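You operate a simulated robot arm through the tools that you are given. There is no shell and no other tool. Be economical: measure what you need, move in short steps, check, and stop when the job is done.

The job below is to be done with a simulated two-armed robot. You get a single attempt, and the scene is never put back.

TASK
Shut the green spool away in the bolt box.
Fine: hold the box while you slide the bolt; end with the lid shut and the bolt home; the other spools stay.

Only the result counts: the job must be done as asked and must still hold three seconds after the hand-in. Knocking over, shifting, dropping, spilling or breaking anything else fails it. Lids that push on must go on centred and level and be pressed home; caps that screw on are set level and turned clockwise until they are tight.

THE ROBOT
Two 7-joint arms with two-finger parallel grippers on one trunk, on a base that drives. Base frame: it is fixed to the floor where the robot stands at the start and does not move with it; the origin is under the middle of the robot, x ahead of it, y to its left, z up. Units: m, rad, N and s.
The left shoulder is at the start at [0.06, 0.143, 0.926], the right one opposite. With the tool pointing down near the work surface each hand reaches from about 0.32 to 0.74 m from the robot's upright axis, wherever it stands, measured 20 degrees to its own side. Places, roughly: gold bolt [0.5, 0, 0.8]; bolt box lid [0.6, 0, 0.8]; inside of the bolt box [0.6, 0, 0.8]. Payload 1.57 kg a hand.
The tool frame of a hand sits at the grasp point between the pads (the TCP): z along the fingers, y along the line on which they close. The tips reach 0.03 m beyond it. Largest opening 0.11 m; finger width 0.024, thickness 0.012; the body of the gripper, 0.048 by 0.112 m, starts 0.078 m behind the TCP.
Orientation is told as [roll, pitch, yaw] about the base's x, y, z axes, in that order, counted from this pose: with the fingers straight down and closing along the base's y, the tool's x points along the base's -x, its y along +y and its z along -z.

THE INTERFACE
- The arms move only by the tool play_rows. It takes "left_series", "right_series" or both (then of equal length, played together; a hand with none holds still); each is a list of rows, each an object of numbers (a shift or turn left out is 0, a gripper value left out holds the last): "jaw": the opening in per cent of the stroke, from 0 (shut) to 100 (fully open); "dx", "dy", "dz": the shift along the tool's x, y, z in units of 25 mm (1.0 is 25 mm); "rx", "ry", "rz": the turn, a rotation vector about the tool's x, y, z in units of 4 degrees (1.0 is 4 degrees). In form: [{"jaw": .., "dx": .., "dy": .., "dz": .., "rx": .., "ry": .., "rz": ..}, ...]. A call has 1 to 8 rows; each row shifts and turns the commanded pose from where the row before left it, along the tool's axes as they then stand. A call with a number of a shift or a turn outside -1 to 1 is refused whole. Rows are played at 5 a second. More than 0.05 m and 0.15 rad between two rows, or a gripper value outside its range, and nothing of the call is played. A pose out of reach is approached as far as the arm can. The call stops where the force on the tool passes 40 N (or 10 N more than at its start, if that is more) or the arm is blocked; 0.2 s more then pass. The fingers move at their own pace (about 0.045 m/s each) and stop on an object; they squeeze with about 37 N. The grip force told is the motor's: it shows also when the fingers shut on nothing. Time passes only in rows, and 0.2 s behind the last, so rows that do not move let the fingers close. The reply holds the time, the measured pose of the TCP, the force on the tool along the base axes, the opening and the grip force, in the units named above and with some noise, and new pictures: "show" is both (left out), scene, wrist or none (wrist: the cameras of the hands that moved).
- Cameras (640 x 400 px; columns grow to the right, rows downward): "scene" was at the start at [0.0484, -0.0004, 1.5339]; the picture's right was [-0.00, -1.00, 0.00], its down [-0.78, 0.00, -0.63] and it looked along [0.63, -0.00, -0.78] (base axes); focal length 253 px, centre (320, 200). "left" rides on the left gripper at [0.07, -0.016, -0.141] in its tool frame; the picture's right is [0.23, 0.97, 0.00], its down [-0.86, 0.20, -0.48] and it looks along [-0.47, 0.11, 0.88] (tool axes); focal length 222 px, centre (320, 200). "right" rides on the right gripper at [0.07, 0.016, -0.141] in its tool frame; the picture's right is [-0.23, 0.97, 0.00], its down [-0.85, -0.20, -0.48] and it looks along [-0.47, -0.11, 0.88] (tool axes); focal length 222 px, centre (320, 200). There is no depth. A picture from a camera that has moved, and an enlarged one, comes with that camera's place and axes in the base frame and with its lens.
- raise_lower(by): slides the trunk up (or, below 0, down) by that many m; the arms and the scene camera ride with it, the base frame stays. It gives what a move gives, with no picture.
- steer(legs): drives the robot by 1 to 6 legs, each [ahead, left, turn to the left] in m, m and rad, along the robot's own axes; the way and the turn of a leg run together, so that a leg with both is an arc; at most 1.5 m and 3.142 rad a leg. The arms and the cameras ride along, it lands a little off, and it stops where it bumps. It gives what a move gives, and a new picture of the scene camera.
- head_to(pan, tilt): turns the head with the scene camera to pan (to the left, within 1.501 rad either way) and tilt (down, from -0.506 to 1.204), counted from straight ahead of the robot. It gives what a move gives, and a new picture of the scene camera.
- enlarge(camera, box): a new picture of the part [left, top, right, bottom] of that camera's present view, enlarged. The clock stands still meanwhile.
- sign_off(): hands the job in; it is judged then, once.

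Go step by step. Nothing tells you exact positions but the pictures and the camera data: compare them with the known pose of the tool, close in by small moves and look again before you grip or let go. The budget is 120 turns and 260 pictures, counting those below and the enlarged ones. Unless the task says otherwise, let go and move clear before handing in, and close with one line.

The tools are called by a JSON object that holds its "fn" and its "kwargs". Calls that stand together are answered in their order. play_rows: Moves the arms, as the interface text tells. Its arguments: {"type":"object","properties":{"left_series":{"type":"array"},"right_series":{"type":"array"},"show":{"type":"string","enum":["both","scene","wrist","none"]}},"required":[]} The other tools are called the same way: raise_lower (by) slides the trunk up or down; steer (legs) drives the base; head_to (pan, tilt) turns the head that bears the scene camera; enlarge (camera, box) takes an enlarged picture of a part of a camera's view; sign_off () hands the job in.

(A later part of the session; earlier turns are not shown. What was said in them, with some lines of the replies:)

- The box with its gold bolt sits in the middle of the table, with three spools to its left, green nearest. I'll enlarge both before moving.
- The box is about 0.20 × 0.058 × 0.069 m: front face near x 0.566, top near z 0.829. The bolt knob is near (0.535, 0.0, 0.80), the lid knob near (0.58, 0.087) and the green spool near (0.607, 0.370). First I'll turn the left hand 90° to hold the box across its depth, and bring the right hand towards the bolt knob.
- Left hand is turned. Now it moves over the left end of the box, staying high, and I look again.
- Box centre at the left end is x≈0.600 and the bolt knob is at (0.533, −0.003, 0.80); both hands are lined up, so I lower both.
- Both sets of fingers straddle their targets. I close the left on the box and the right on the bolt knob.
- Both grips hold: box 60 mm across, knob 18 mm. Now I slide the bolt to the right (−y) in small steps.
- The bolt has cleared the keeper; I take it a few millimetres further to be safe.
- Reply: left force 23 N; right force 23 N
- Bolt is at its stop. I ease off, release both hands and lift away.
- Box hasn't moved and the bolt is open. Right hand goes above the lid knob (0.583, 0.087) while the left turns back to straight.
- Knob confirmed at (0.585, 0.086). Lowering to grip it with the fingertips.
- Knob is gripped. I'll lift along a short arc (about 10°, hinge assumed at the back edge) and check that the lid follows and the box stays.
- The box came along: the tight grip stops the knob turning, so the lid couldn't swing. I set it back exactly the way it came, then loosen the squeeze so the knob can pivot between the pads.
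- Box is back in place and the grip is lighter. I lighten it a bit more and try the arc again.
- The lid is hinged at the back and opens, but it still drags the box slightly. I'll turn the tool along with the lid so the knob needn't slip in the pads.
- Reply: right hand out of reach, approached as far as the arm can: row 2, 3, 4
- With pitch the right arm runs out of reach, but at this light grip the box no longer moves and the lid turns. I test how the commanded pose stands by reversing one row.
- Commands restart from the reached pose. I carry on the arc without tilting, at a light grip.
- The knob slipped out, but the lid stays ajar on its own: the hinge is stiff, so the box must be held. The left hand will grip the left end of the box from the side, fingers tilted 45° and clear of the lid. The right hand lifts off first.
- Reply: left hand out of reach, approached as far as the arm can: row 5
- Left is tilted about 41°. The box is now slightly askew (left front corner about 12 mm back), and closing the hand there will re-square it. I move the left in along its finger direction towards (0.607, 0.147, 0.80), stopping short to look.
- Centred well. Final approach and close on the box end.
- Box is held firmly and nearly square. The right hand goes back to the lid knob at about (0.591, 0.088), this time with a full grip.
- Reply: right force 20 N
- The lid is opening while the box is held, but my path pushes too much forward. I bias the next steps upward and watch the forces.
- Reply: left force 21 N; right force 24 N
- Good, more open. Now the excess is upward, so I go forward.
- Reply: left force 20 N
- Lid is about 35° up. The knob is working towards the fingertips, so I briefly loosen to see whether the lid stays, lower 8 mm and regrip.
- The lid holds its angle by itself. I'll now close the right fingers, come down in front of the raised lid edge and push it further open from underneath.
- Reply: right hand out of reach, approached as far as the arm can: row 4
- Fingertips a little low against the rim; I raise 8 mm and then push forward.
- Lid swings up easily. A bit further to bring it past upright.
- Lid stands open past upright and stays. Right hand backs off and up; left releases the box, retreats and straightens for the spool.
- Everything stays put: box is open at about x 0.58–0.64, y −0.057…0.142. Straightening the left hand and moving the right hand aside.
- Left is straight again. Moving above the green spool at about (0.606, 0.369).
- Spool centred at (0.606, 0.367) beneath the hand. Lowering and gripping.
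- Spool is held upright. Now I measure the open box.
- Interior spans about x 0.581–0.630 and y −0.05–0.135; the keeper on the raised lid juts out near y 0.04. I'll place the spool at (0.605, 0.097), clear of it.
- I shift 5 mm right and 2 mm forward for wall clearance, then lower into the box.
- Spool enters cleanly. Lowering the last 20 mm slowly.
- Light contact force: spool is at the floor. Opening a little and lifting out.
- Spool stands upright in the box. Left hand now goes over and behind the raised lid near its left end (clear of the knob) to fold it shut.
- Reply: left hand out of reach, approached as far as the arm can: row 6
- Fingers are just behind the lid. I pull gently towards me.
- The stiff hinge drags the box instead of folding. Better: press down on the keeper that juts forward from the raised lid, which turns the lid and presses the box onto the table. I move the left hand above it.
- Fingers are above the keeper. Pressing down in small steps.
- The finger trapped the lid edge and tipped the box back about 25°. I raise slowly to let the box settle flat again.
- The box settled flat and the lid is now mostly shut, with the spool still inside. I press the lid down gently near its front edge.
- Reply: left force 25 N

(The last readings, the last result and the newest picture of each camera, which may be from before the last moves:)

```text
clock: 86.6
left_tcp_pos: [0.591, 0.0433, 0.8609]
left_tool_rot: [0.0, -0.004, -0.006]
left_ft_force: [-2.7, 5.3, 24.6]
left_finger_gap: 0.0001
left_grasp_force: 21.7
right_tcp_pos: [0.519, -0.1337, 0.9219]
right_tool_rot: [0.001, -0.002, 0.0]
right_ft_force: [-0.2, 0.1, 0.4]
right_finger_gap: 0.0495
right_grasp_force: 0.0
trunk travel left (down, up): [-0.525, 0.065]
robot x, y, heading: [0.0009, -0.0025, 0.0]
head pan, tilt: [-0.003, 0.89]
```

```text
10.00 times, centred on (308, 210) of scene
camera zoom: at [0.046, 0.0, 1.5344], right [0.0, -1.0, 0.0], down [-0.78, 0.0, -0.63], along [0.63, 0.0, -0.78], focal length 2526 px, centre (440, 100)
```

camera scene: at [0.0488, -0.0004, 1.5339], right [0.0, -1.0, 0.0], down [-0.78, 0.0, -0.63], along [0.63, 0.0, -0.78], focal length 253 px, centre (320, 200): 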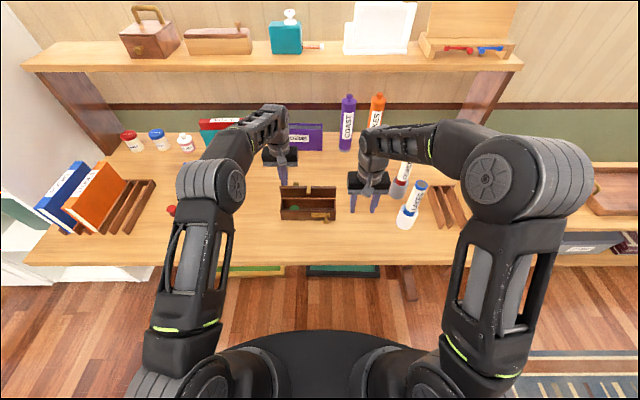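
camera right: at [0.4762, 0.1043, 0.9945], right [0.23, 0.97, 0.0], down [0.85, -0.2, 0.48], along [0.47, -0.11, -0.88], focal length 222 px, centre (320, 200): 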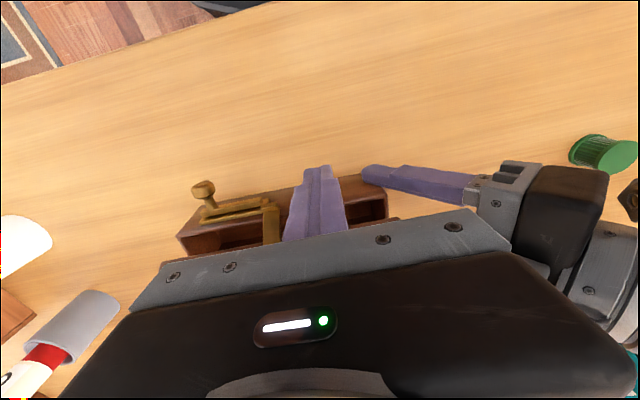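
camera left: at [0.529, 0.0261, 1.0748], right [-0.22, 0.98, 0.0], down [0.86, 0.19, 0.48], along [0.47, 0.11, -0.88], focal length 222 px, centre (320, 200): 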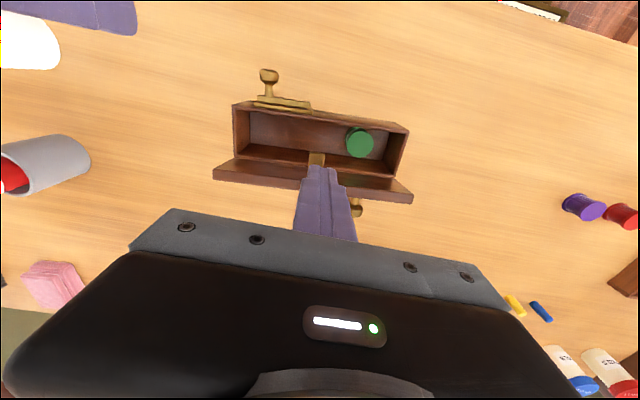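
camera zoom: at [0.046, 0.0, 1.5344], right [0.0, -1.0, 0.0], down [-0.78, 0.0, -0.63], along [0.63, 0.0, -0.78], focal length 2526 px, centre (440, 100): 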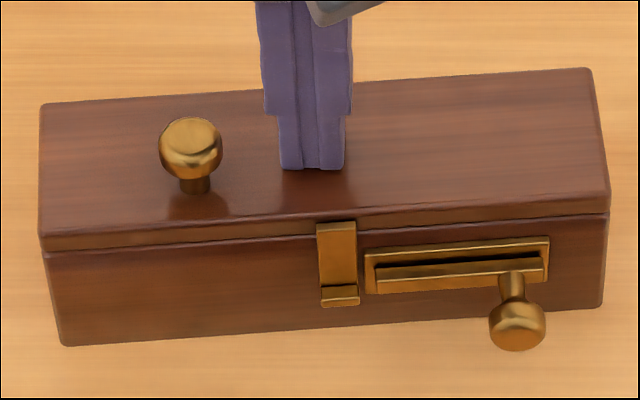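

Lid is shut. Now left hand lifts, turns 85° and goes back over the left end of the box to grip it; right hand goes above the bolt knob at about (0.54, −0.027).

{"fn": "play_rows", "kwargs": {"left_series": [{"dz": -0.8}, {"dz": -0.9}, {"dz": -0.9}, {"dy": 0.8}, {"dy": 0.8}, {"dy": 0.8}, {"dy": 0.6}, {"jaw": 100}], "show": "none"}}

{"fn": "play_rows", "kwargs": {"left_series": [{"rz": 1}, {"rz": 1}, {"rz": 1}, {"rz": 1}, {"rz": 1}, {"rz": 1}, {"rz": 1}, {"rz": 1}], "right_series": [{"rz": -0.6}, {"rz": -0.6}, {"dx": -0.14, "dy": 0.71}, {"dx": -0.14, "dy": 0.71}, {"dx": -0.14, "dy": 0.71}, {"dx": -0.14, "dy": 0.71}, {"dx": -0.14, "dy": 0.71}, {"dx": -0.14, "dy": 0.71}], "show": "none"}}

{"fn": "play_rows", "kwargs": {"left_series": [{"rz": 1}, {"rz": 1}, {"rz": 1}, {"rz": 1}, {"rz": 1}, {"rz": 1}, {"rz": 1}, {"rz": 1}], "show": "none"}}

{"fn": "play_rows", "kwargs": {"left_series": [{"rz": 1}, {"rz": 1}, {"rz": 1}, {"rz": 1}, {"rz": 1}, {"rz": 0.2}], "right_series": [{}, {}, {}, {}, {}, {}]}}

{"fn": "enlarge", "kwargs": {"camera": "left", "box": [220, 100, 400, 212]}}

{"fn": "enlarge", "kwargs": {"camera": "right", "box": [230, 100, 430, 225]}}

{"fn": "enlarge", "kwargs": {"camera": "scene", "box": [250, 160, 370, 235]}}

```text
clock: 88.4
left_tcp_pos: [0.5913, 0.1174, 0.9227]
left_tool_rot: [0.001, 0.0, -0.006]
left_ft_force: [0.7, -0.1, -0.5]
left_finger_gap: 0.032
left_grasp_force: 0.0
right_tcp_pos: [0.5197, -0.1338, 0.9196]
right_tool_rot: [-0.001, -0.001, 0.0]
right_ft_force: [0.6, 0.3, -0.6]
right_finger_gap: 0.0496
right_grasp_force: 0.0
trunk travel left (down, up): [-0.525, 0.065]
robot x, y, heading: [-0.0023, 0.0004, 0.005]
head pan, tilt: [-0.003, 0.89]
```

```text
clock: 90.2
left_tcp_pos: [0.5908, 0.1177, 0.9224]
left_tool_rot: [0.001, 0.0, -0.565]
left_ft_force: [-0.8, -0.9, 0.3]
left_finger_gap: 0.1097
left_grasp_force: 0.2
right_tcp_pos: [0.5324, -0.0247, 0.92]
right_tool_rot: [-0.001, 0.0, 0.084]
right_ft_force: [0.1, -0.3, -0.2]
right_finger_gap: 0.0496
right_grasp_force: 0.1
trunk travel left (down, up): [-0.525, 0.065]
robot x, y, heading: [0.0007, -0.0009, 0.004]
head pan, tilt: [-0.003, 0.89]
```

```text
clock: 92.0
left_tcp_pos: [0.591, 0.1179, 0.9234]
left_tool_rot: [0.0, 0.0, -1.124]
left_ft_force: [0.5, 0.0, 0.5]
left_finger_gap: 0.1102
left_grasp_force: 0.0
right_tcp_pos: [0.5319, -0.0267, 0.9213]
right_tool_rot: [0.0, 0.0, 0.083]
right_ft_force: [-0.3, -0.1, 0.1]
right_finger_gap: 0.0493
right_grasp_force: 0.1
trunk travel left (down, up): [-0.525, 0.065]
robot x, y, heading: [-0.0017, -0.0038, 0.008]
head pan, tilt: [-0.003, 0.89]
```

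```text
clock: 93.4
left_tcp_pos: [0.5915, 0.1162, 0.9217]
left_tool_rot: [0.0, -0.001, -1.487]
left_ft_force: [-0.5, -0.5, -0.3]
left_finger_gap: 0.1098
left_grasp_force: 0.1
right_tcp_pos: [0.5318, -0.0263, 0.9202]
right_tool_rot: [0.0, 0.001, 0.085]
right_ft_force: [-0.6, 0.2, 0.6]
right_finger_gap: 0.0494
right_grasp_force: 0.1
trunk travel left (down, up): [-0.525, 0.065]
robot x, y, heading: [-0.003, 0.0035, 0.0]
head pan, tilt: [-0.003, 0.89]
camera scene: at [0.0485, -0.0004, 1.5339], right [0.0, -1.0, 0.0], down [-0.78, 0.0, -0.63], along [0.63, 0.0, -0.78], focal length 253 px, centre (320, 200)
camera right: at [0.4608, -0.0158, 1.0624], right [0.14, 0.99, 0.0], down [0.87, -0.13, 0.48], along [0.47, -0.07, -0.88], focal length 222 px, centre (320, 200)
camera left: at [0.5703, 0.1857, 1.0634], right [0.95, 0.31, 0.0], down [0.27, -0.84, 0.48], along [0.15, -0.46, -0.88], focal length 222 px, centre (320, 200)
```

scene: 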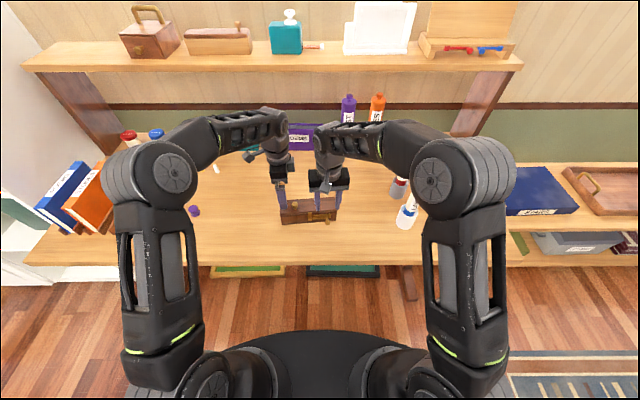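
right: 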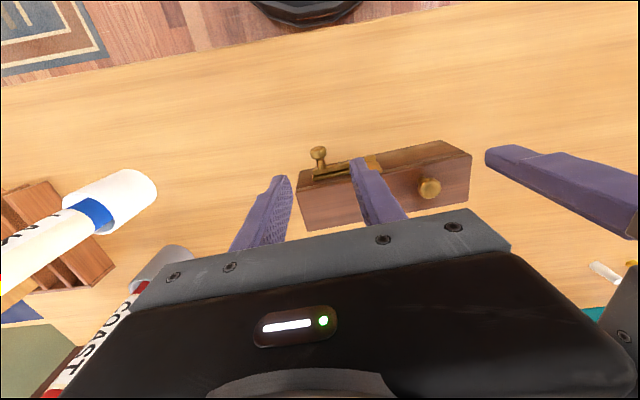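
left: 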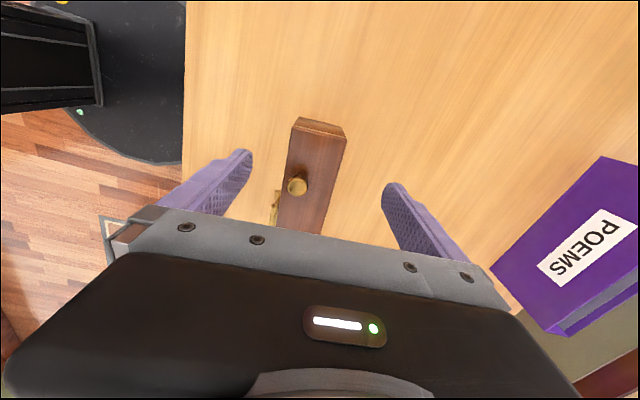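

```text
3.56 times, centred on (310, 156) of left
camera zoom: at [0.5703, 0.1857, 1.0634], right [0.95, 0.31, 0.0], down [0.27, -0.84, 0.48], along [0.15, -0.46, -0.88], focal length 790 px, centre (356, 356)
```

zoom: 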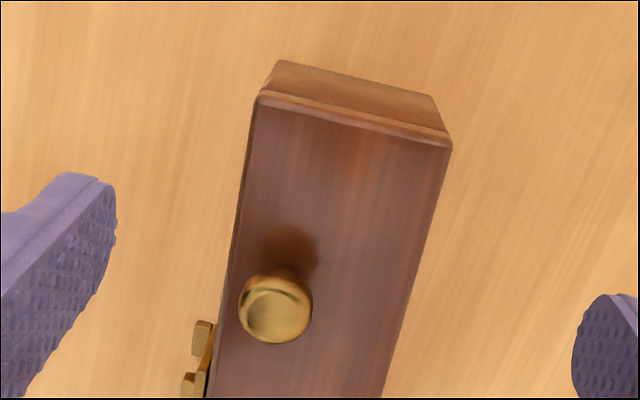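

```text
3.20 times, centred on (330, 162) of right
camera zoom: at [0.4608, -0.0158, 1.0624], right [0.14, 0.99, 0.0], down [0.87, -0.13, 0.48], along [0.47, -0.07, -0.88], focal length 711 px, centre (288, 320)
```

zoom: 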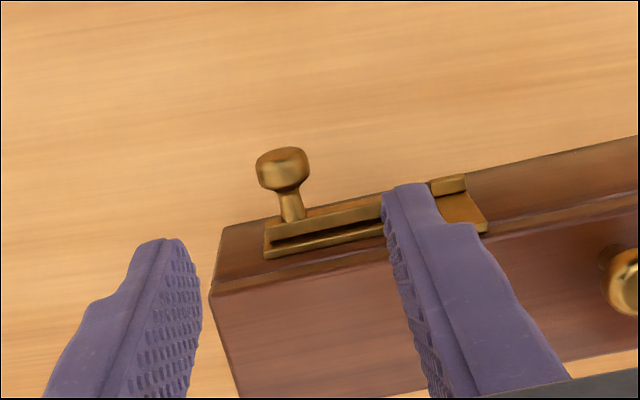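

```text
5.33 times, centred on (310, 198) of scene
camera zoom: at [0.0485, -0.0004, 1.5339], right [0.0, -1.0, 0.0], down [-0.78, 0.0, -0.63], along [0.63, 0.0, -0.78], focal length 1347 px, centre (373, 213)
```

zoom: 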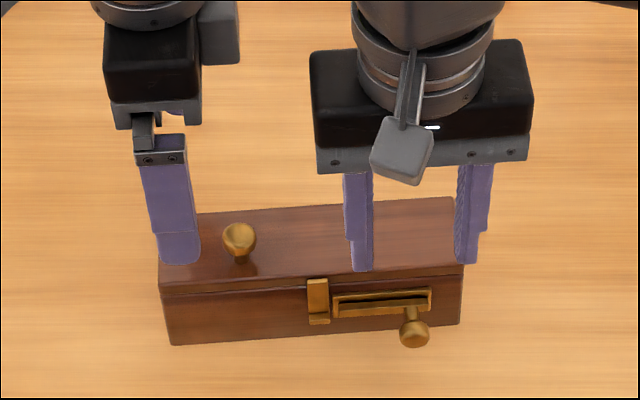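

Box end centre is x≈0.588 at y 0.116; bolt knob is at (0.537, −0.029, 0.80). Lowering both hands with small corrections.

{"fn": "play_rows", "kwargs": {"left_series": [{"dy": -0.13}, {"dz": 0.9}, {"dz": 0.9}, {"dz": 0.9}, {"dz": 0.9}, {"dz": 0.9}, {"dz": 0.35}], "right_series": [{"dx": -0.2, "dy": -0.12}, {"dz": 0.9}, {"dz": 0.9}, {"dz": 0.9}, {"dz": 0.9}, {"dz": 0.9}, {"dz": 0.2}], "show": "wrist"}}

{"fn": "enlarge", "kwargs": {"camera": "scene", "box": [250, 160, 370, 235]}}

```text
clock: 95.0
left_tcp_pos: [0.5885, 0.116, 0.8011]
left_tool_rot: [0.0, 0.0, -1.487]
left_ft_force: [-0.5, 1.0, -0.9]
left_finger_gap: 0.1097
left_grasp_force: 0.1
right_tcp_pos: [0.5373, -0.027, 0.8022]
right_tool_rot: [-0.001, 0.0, 0.085]
right_ft_force: [-0.5, 0.5, 0.1]
right_finger_gap: 0.0496
right_grasp_force: 0.0
trunk travel left (down, up): [-0.525, 0.065]
robot x, y, heading: [-0.0005, -0.0023, -0.002]
head pan, tilt: [-0.003, 0.89]
camera right: at [0.4666, -0.0179, 0.9445], right [0.15, 0.99, 0.0], down [0.87, -0.13, 0.48], along [0.47, -0.07, -0.88], focal length 222 px, centre (320, 200)
camera left: at [0.5671, 0.1856, 0.9417], right [0.95, 0.31, 0.0], down [0.27, -0.84, 0.48], along [0.15, -0.46, -0.88], focal length 222 px, centre (320, 200)
```

right: 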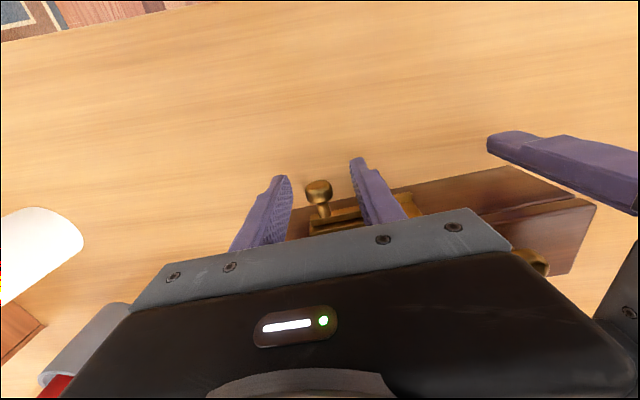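
left: 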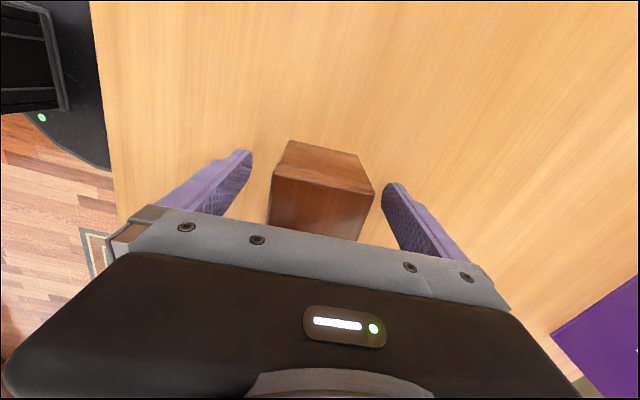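

```text
5.33 times, centred on (310, 198) of scene
camera zoom: at [0.0485, -0.0004, 1.5339], right [0.0, -1.0, 0.0], down [-0.78, 0.0, -0.63], along [0.63, 0.0, -0.78], focal length 1347 px, centre (373, 213)
```

zoom: 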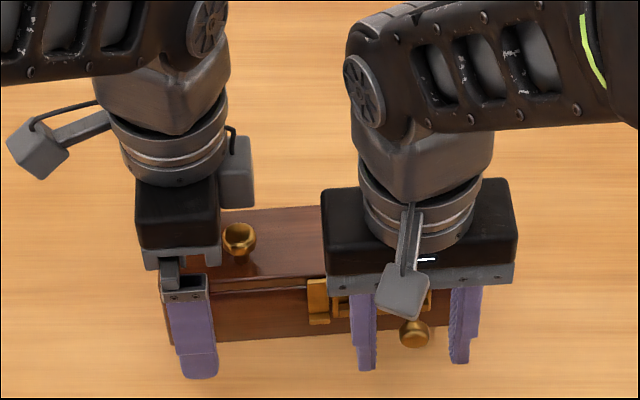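

Positions look right. Closing left on the box, then right on the knob.

{"fn": "play_rows", "kwargs": {"left_series": [{"jaw": 60}, {}, {}, {"jaw": 35}, {}, {}], "show": "none"}}

{"fn": "play_rows", "kwargs": {"right_series": [{"jaw": 20}, {}, {"jaw": 5}, {}, {}], "show": "none"}}

{"fn": "enlarge", "kwargs": {"camera": "right", "box": [230, 150, 430, 275]}}

{"fn": "enlarge", "kwargs": {"camera": "scene", "box": [250, 160, 370, 235]}}

```text
clock: 96.4
left_tcp_pos: [0.589, 0.1169, 0.7997]
left_tool_rot: [0.0, 0.0, -1.487]
left_ft_force: [-0.4, 0.3, 0.6]
left_finger_gap: 0.0602
left_grasp_force: 37.2
right_tcp_pos: [0.5386, -0.0289, 0.8037]
right_tool_rot: [0.0, -0.001, 0.084]
right_ft_force: [-0.7, -0.3, 0.2]
right_finger_gap: 0.0494
right_grasp_force: 0.1
trunk travel left (down, up): [-0.525, 0.065]
robot x, y, heading: [0.002, 0.0009, 0.001]
head pan, tilt: [-0.003, 0.89]
```

```text
clock: 97.6
left_tcp_pos: [0.5883, 0.118, 0.8015]
left_tool_rot: [0.0, 0.0, -1.486]
left_ft_force: [-1.5, 0.4, 0.8]
left_finger_gap: 0.0596
left_grasp_force: 37.3
right_tcp_pos: [0.537, -0.0287, 0.804]
right_tool_rot: [0.0, -0.001, 0.083]
right_ft_force: [0.8, -0.1, -0.4]
right_finger_gap: 0.0179
right_grasp_force: 32.5
trunk travel left (down, up): [-0.525, 0.065]
robot x, y, heading: [0.0007, -0.0072, 0.002]
head pan, tilt: [-0.003, 0.89]
```

```text
3.20 times, centred on (330, 212) of right
camera zoom: at [0.4666, -0.0177, 0.9448], right [0.14, 0.99, 0.0], down [0.87, -0.13, 0.48], along [0.47, -0.07, -0.88], focal length 711 px, centre (288, 160)
```

zoom: 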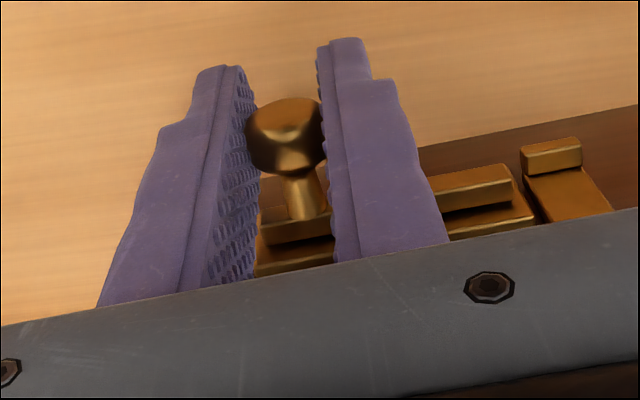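

```text
5.33 times, centred on (310, 198) of scene
camera zoom: at [0.0485, -0.0003, 1.5339], right [0.0, -1.0, 0.0], down [-0.78, 0.0, -0.63], along [0.63, 0.0, -0.78], focal length 1347 px, centre (373, 213)
```

zoom: 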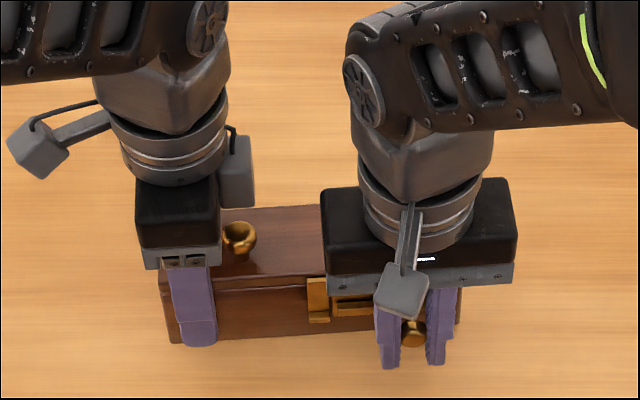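

Both grips hold. Sliding the bolt home (to the left).

{"fn": "play_rows", "kwargs": {"right_series": [{"dy": 0.2}, {"dy": 0.2}, {"dy": 0.2}, {"dy": 0.2}], "show": "none"}}

{"fn": "play_rows", "kwargs": {"right_series": [{"dy": 0.08}, {"dy": 0.08}], "show": "none"}}

{"fn": "enlarge", "kwargs": {"camera": "right", "box": [230, 150, 430, 275]}}

{"fn": "enlarge", "kwargs": {"camera": "scene", "box": [250, 160, 370, 235]}}

```text
clock: 98.6
left_tcp_pos: [0.5882, 0.1161, 0.8014]
left_tool_rot: [-0.001, 0.002, -1.486]
left_ft_force: [-3.9, 4.0, 2.9]
left_finger_gap: 0.0599
left_grasp_force: 35.9
right_tcp_pos: [0.5353, -0.0093, 0.8027]
right_tool_rot: [0.0, -0.002, 0.083]
right_ft_force: [3.3, -5.3, -1.1]
right_finger_gap: 0.0178
right_grasp_force: 32.4
trunk travel left (down, up): [-0.525, 0.065]
robot x, y, heading: [-0.0016, 0.0021, -0.005]
head pan, tilt: [-0.003, 0.89]
```

```text
clock: 99.2
left_tcp_pos: [0.588, 0.1192, 0.8019]
left_tool_rot: [-0.002, 0.002, -1.486]
left_ft_force: [-2.6, 14.7, 4.4]
left_finger_gap: 0.0599
left_grasp_force: 37.1
right_tcp_pos: [0.5355, -0.0073, 0.8022]
right_tool_rot: [-0.001, 0.0, 0.083]
right_ft_force: [2.9, -17.7, 0.4]
right_finger_gap: 0.018
right_grasp_force: 33.0
trunk travel left (down, up): [-0.525, 0.065]
robot x, y, heading: [0.0004, 0.0, 0.005]
head pan, tilt: [-0.003, 0.89]
```

```text
3.20 times, centred on (330, 212) of right
camera zoom: at [0.4651, 0.0037, 0.9448], right [0.15, 0.99, 0.0], down [0.87, -0.13, 0.48], along [0.47, -0.07, -0.88], focal length 711 px, centre (288, 160)
```

zoom: 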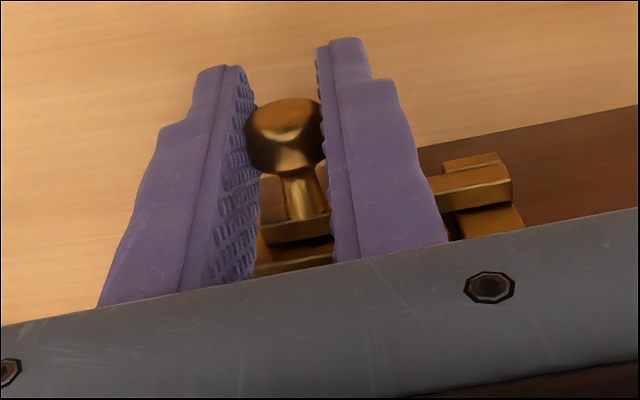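

```text
5.33 times, centred on (310, 198) of scene
camera zoom: at [0.0482, -0.0007, 1.534], right [0.0, -1.0, 0.0], down [-0.78, 0.0, -0.63], along [0.63, 0.0, -0.78], focal length 1347 px, centre (373, 213)
```

zoom: 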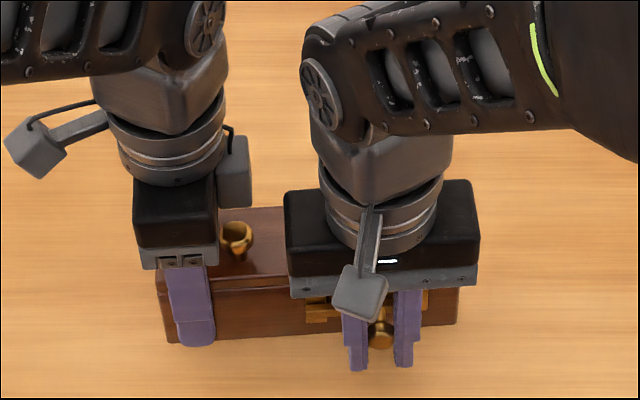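

The bolt has passed over the keeper to its stop. I release both hands straight up.

{"fn": "play_rows", "kwargs": {"right_series": [{"dy": 0.03}, {"jaw": 45}, {}, {}, {"dz": -0.8}, {"dz": -0.9}, {"dz": -0.9}, {"dz": -0.9}], "show": "none"}}

{"fn": "play_rows", "kwargs": {"left_series": [{"jaw": 60}, {"jaw": 100}, {}, {}, {"dz": -0.8}, {"dz": -0.9}, {"dz": -0.9}, {"dz": -0.9}], "right_series": [{"dz": -0.9}, {"dx": 0.6, "dy": -0.8}, {"dx": 0.6, "dy": -0.8}, {"dx": 0.6, "dy": -0.8}, {"dx": 0.6, "dy": -0.8}, {"dy": -0.8}, {"dy": -0.8}, {"dy": -0.8}], "show": "none"}}

{"fn": "play_rows", "kwargs": {"left_series": [{"dz": -0.9}, {"dz": -0.9}, {"dx": 0.9}, {"dx": 0.9}, {"dx": 0.9}, {"dx": 0.9}, {"dx": 0.9}], "show": "scene"}}

{"fn": "enlarge", "kwargs": {"camera": "scene", "box": [270, 185, 350, 235]}}

{"fn": "enlarge", "kwargs": {"camera": "scene", "box": [140, 180, 260, 255]}}

```text
clock: 101.0
left_tcp_pos: [0.588, 0.1165, 0.8015]
left_tool_rot: [0.0, 0.0, -1.487]
left_ft_force: [-0.9, 0.5, 0.6]
left_finger_gap: 0.06
left_grasp_force: 36.9
right_tcp_pos: [0.536, -0.0039, 0.8916]
right_tool_rot: [0.0, 0.0, 0.084]
right_ft_force: [0.3, 0.3, 0.1]
right_finger_gap: 0.0495
right_grasp_force: 0.0
trunk travel left (down, up): [-0.525, 0.065]
robot x, y, heading: [0.0011, 0.0, 0.002]
head pan, tilt: [-0.003, 0.89]
```

```text
clock: 102.8
left_tcp_pos: [0.5889, 0.1169, 0.8893]
left_tool_rot: [0.001, 0.001, -1.488]
left_ft_force: [0.0, 0.1, -1.1]
left_finger_gap: 0.11
left_grasp_force: 0.0
right_tcp_pos: [0.4871, -0.1494, 0.9148]
right_tool_rot: [0.003, -0.002, 0.086]
right_ft_force: [0.4, -0.5, 0.4]
right_finger_gap: 0.0497
right_grasp_force: 0.0
trunk travel left (down, up): [-0.525, 0.065]
robot x, y, heading: [0.0014, 0.0028, 0.001]
head pan, tilt: [-0.003, 0.89]
```

```text
clock: 104.4
left_tcp_pos: [0.579, 0.2291, 0.9351]
left_tool_rot: [0.001, 0.0, -1.486]
left_ft_force: [0.5, 0.4, 0.4]
left_finger_gap: 0.1099
left_grasp_force: 0.0
right_tcp_pos: [0.4876, -0.1488, 0.9127]
right_tool_rot: [-0.001, 0.001, 0.084]
right_ft_force: [0.2, 0.4, -0.7]
right_finger_gap: 0.0493
right_grasp_force: 0.1
trunk travel left (down, up): [-0.525, 0.065]
robot x, y, heading: [-0.0018, 0.001, 0.0]
head pan, tilt: [-0.003, 0.89]
camera scene: at [0.0484, 0.0001, 1.5339], right [0.0, -1.0, 0.0], down [-0.78, 0.0, -0.63], along [0.63, 0.0, -0.78], focal length 253 px, centre (320, 200)
```

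scene: 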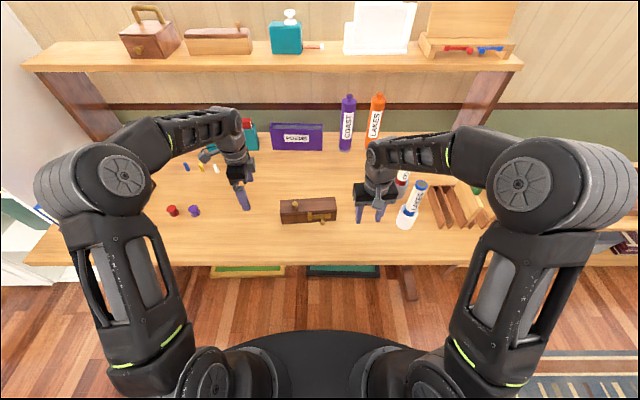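

```text
8.00 times, centred on (310, 210) of scene
camera zoom: at [0.0484, 0.0001, 1.5339], right [0.0, -1.0, 0.0], down [-0.78, 0.0, -0.63], along [0.63, 0.0, -0.78], focal length 2021 px, centre (400, 120)
```

zoom: 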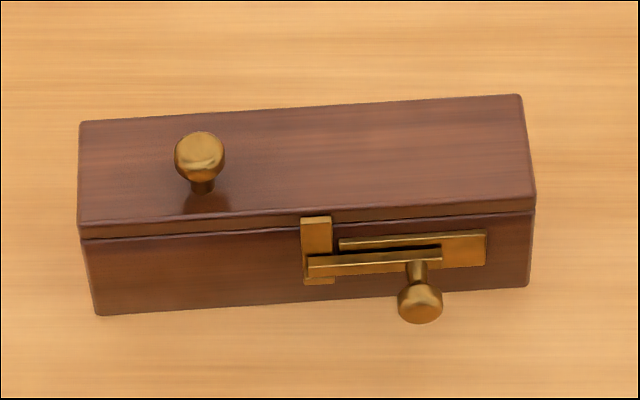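

```text
5.33 times, centred on (200, 218) of scene
camera zoom: at [0.0484, 0.0001, 1.5339], right [0.0, -1.0, 0.0], down [-0.78, 0.0, -0.63], along [0.63, 0.0, -0.78], focal length 1347 px, centre (960, 107)
```

zoom: 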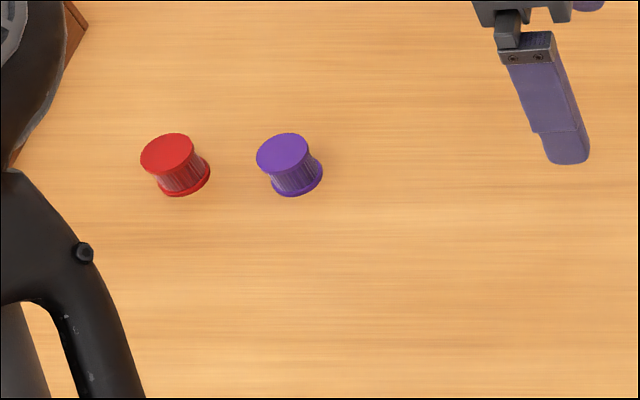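

The lid is down flush and the bolt is across the keeper, as it was at the start. The red and purple spools haven't moved and both hands are clear, so I'm handing in.

{"fn": "sign_off", "kwargs": {}}

```text
The job is handed in.
```

The green spool is in the bolt box with the lid shut and the bolt home, and I held the box while sliding the bolt both ways. The other two spools were not touched. The box itself sits about 10–15 mm and a few degrees off where it started, because the stiff hinge dragged it and once tipped it back about 25° before it settled flat.
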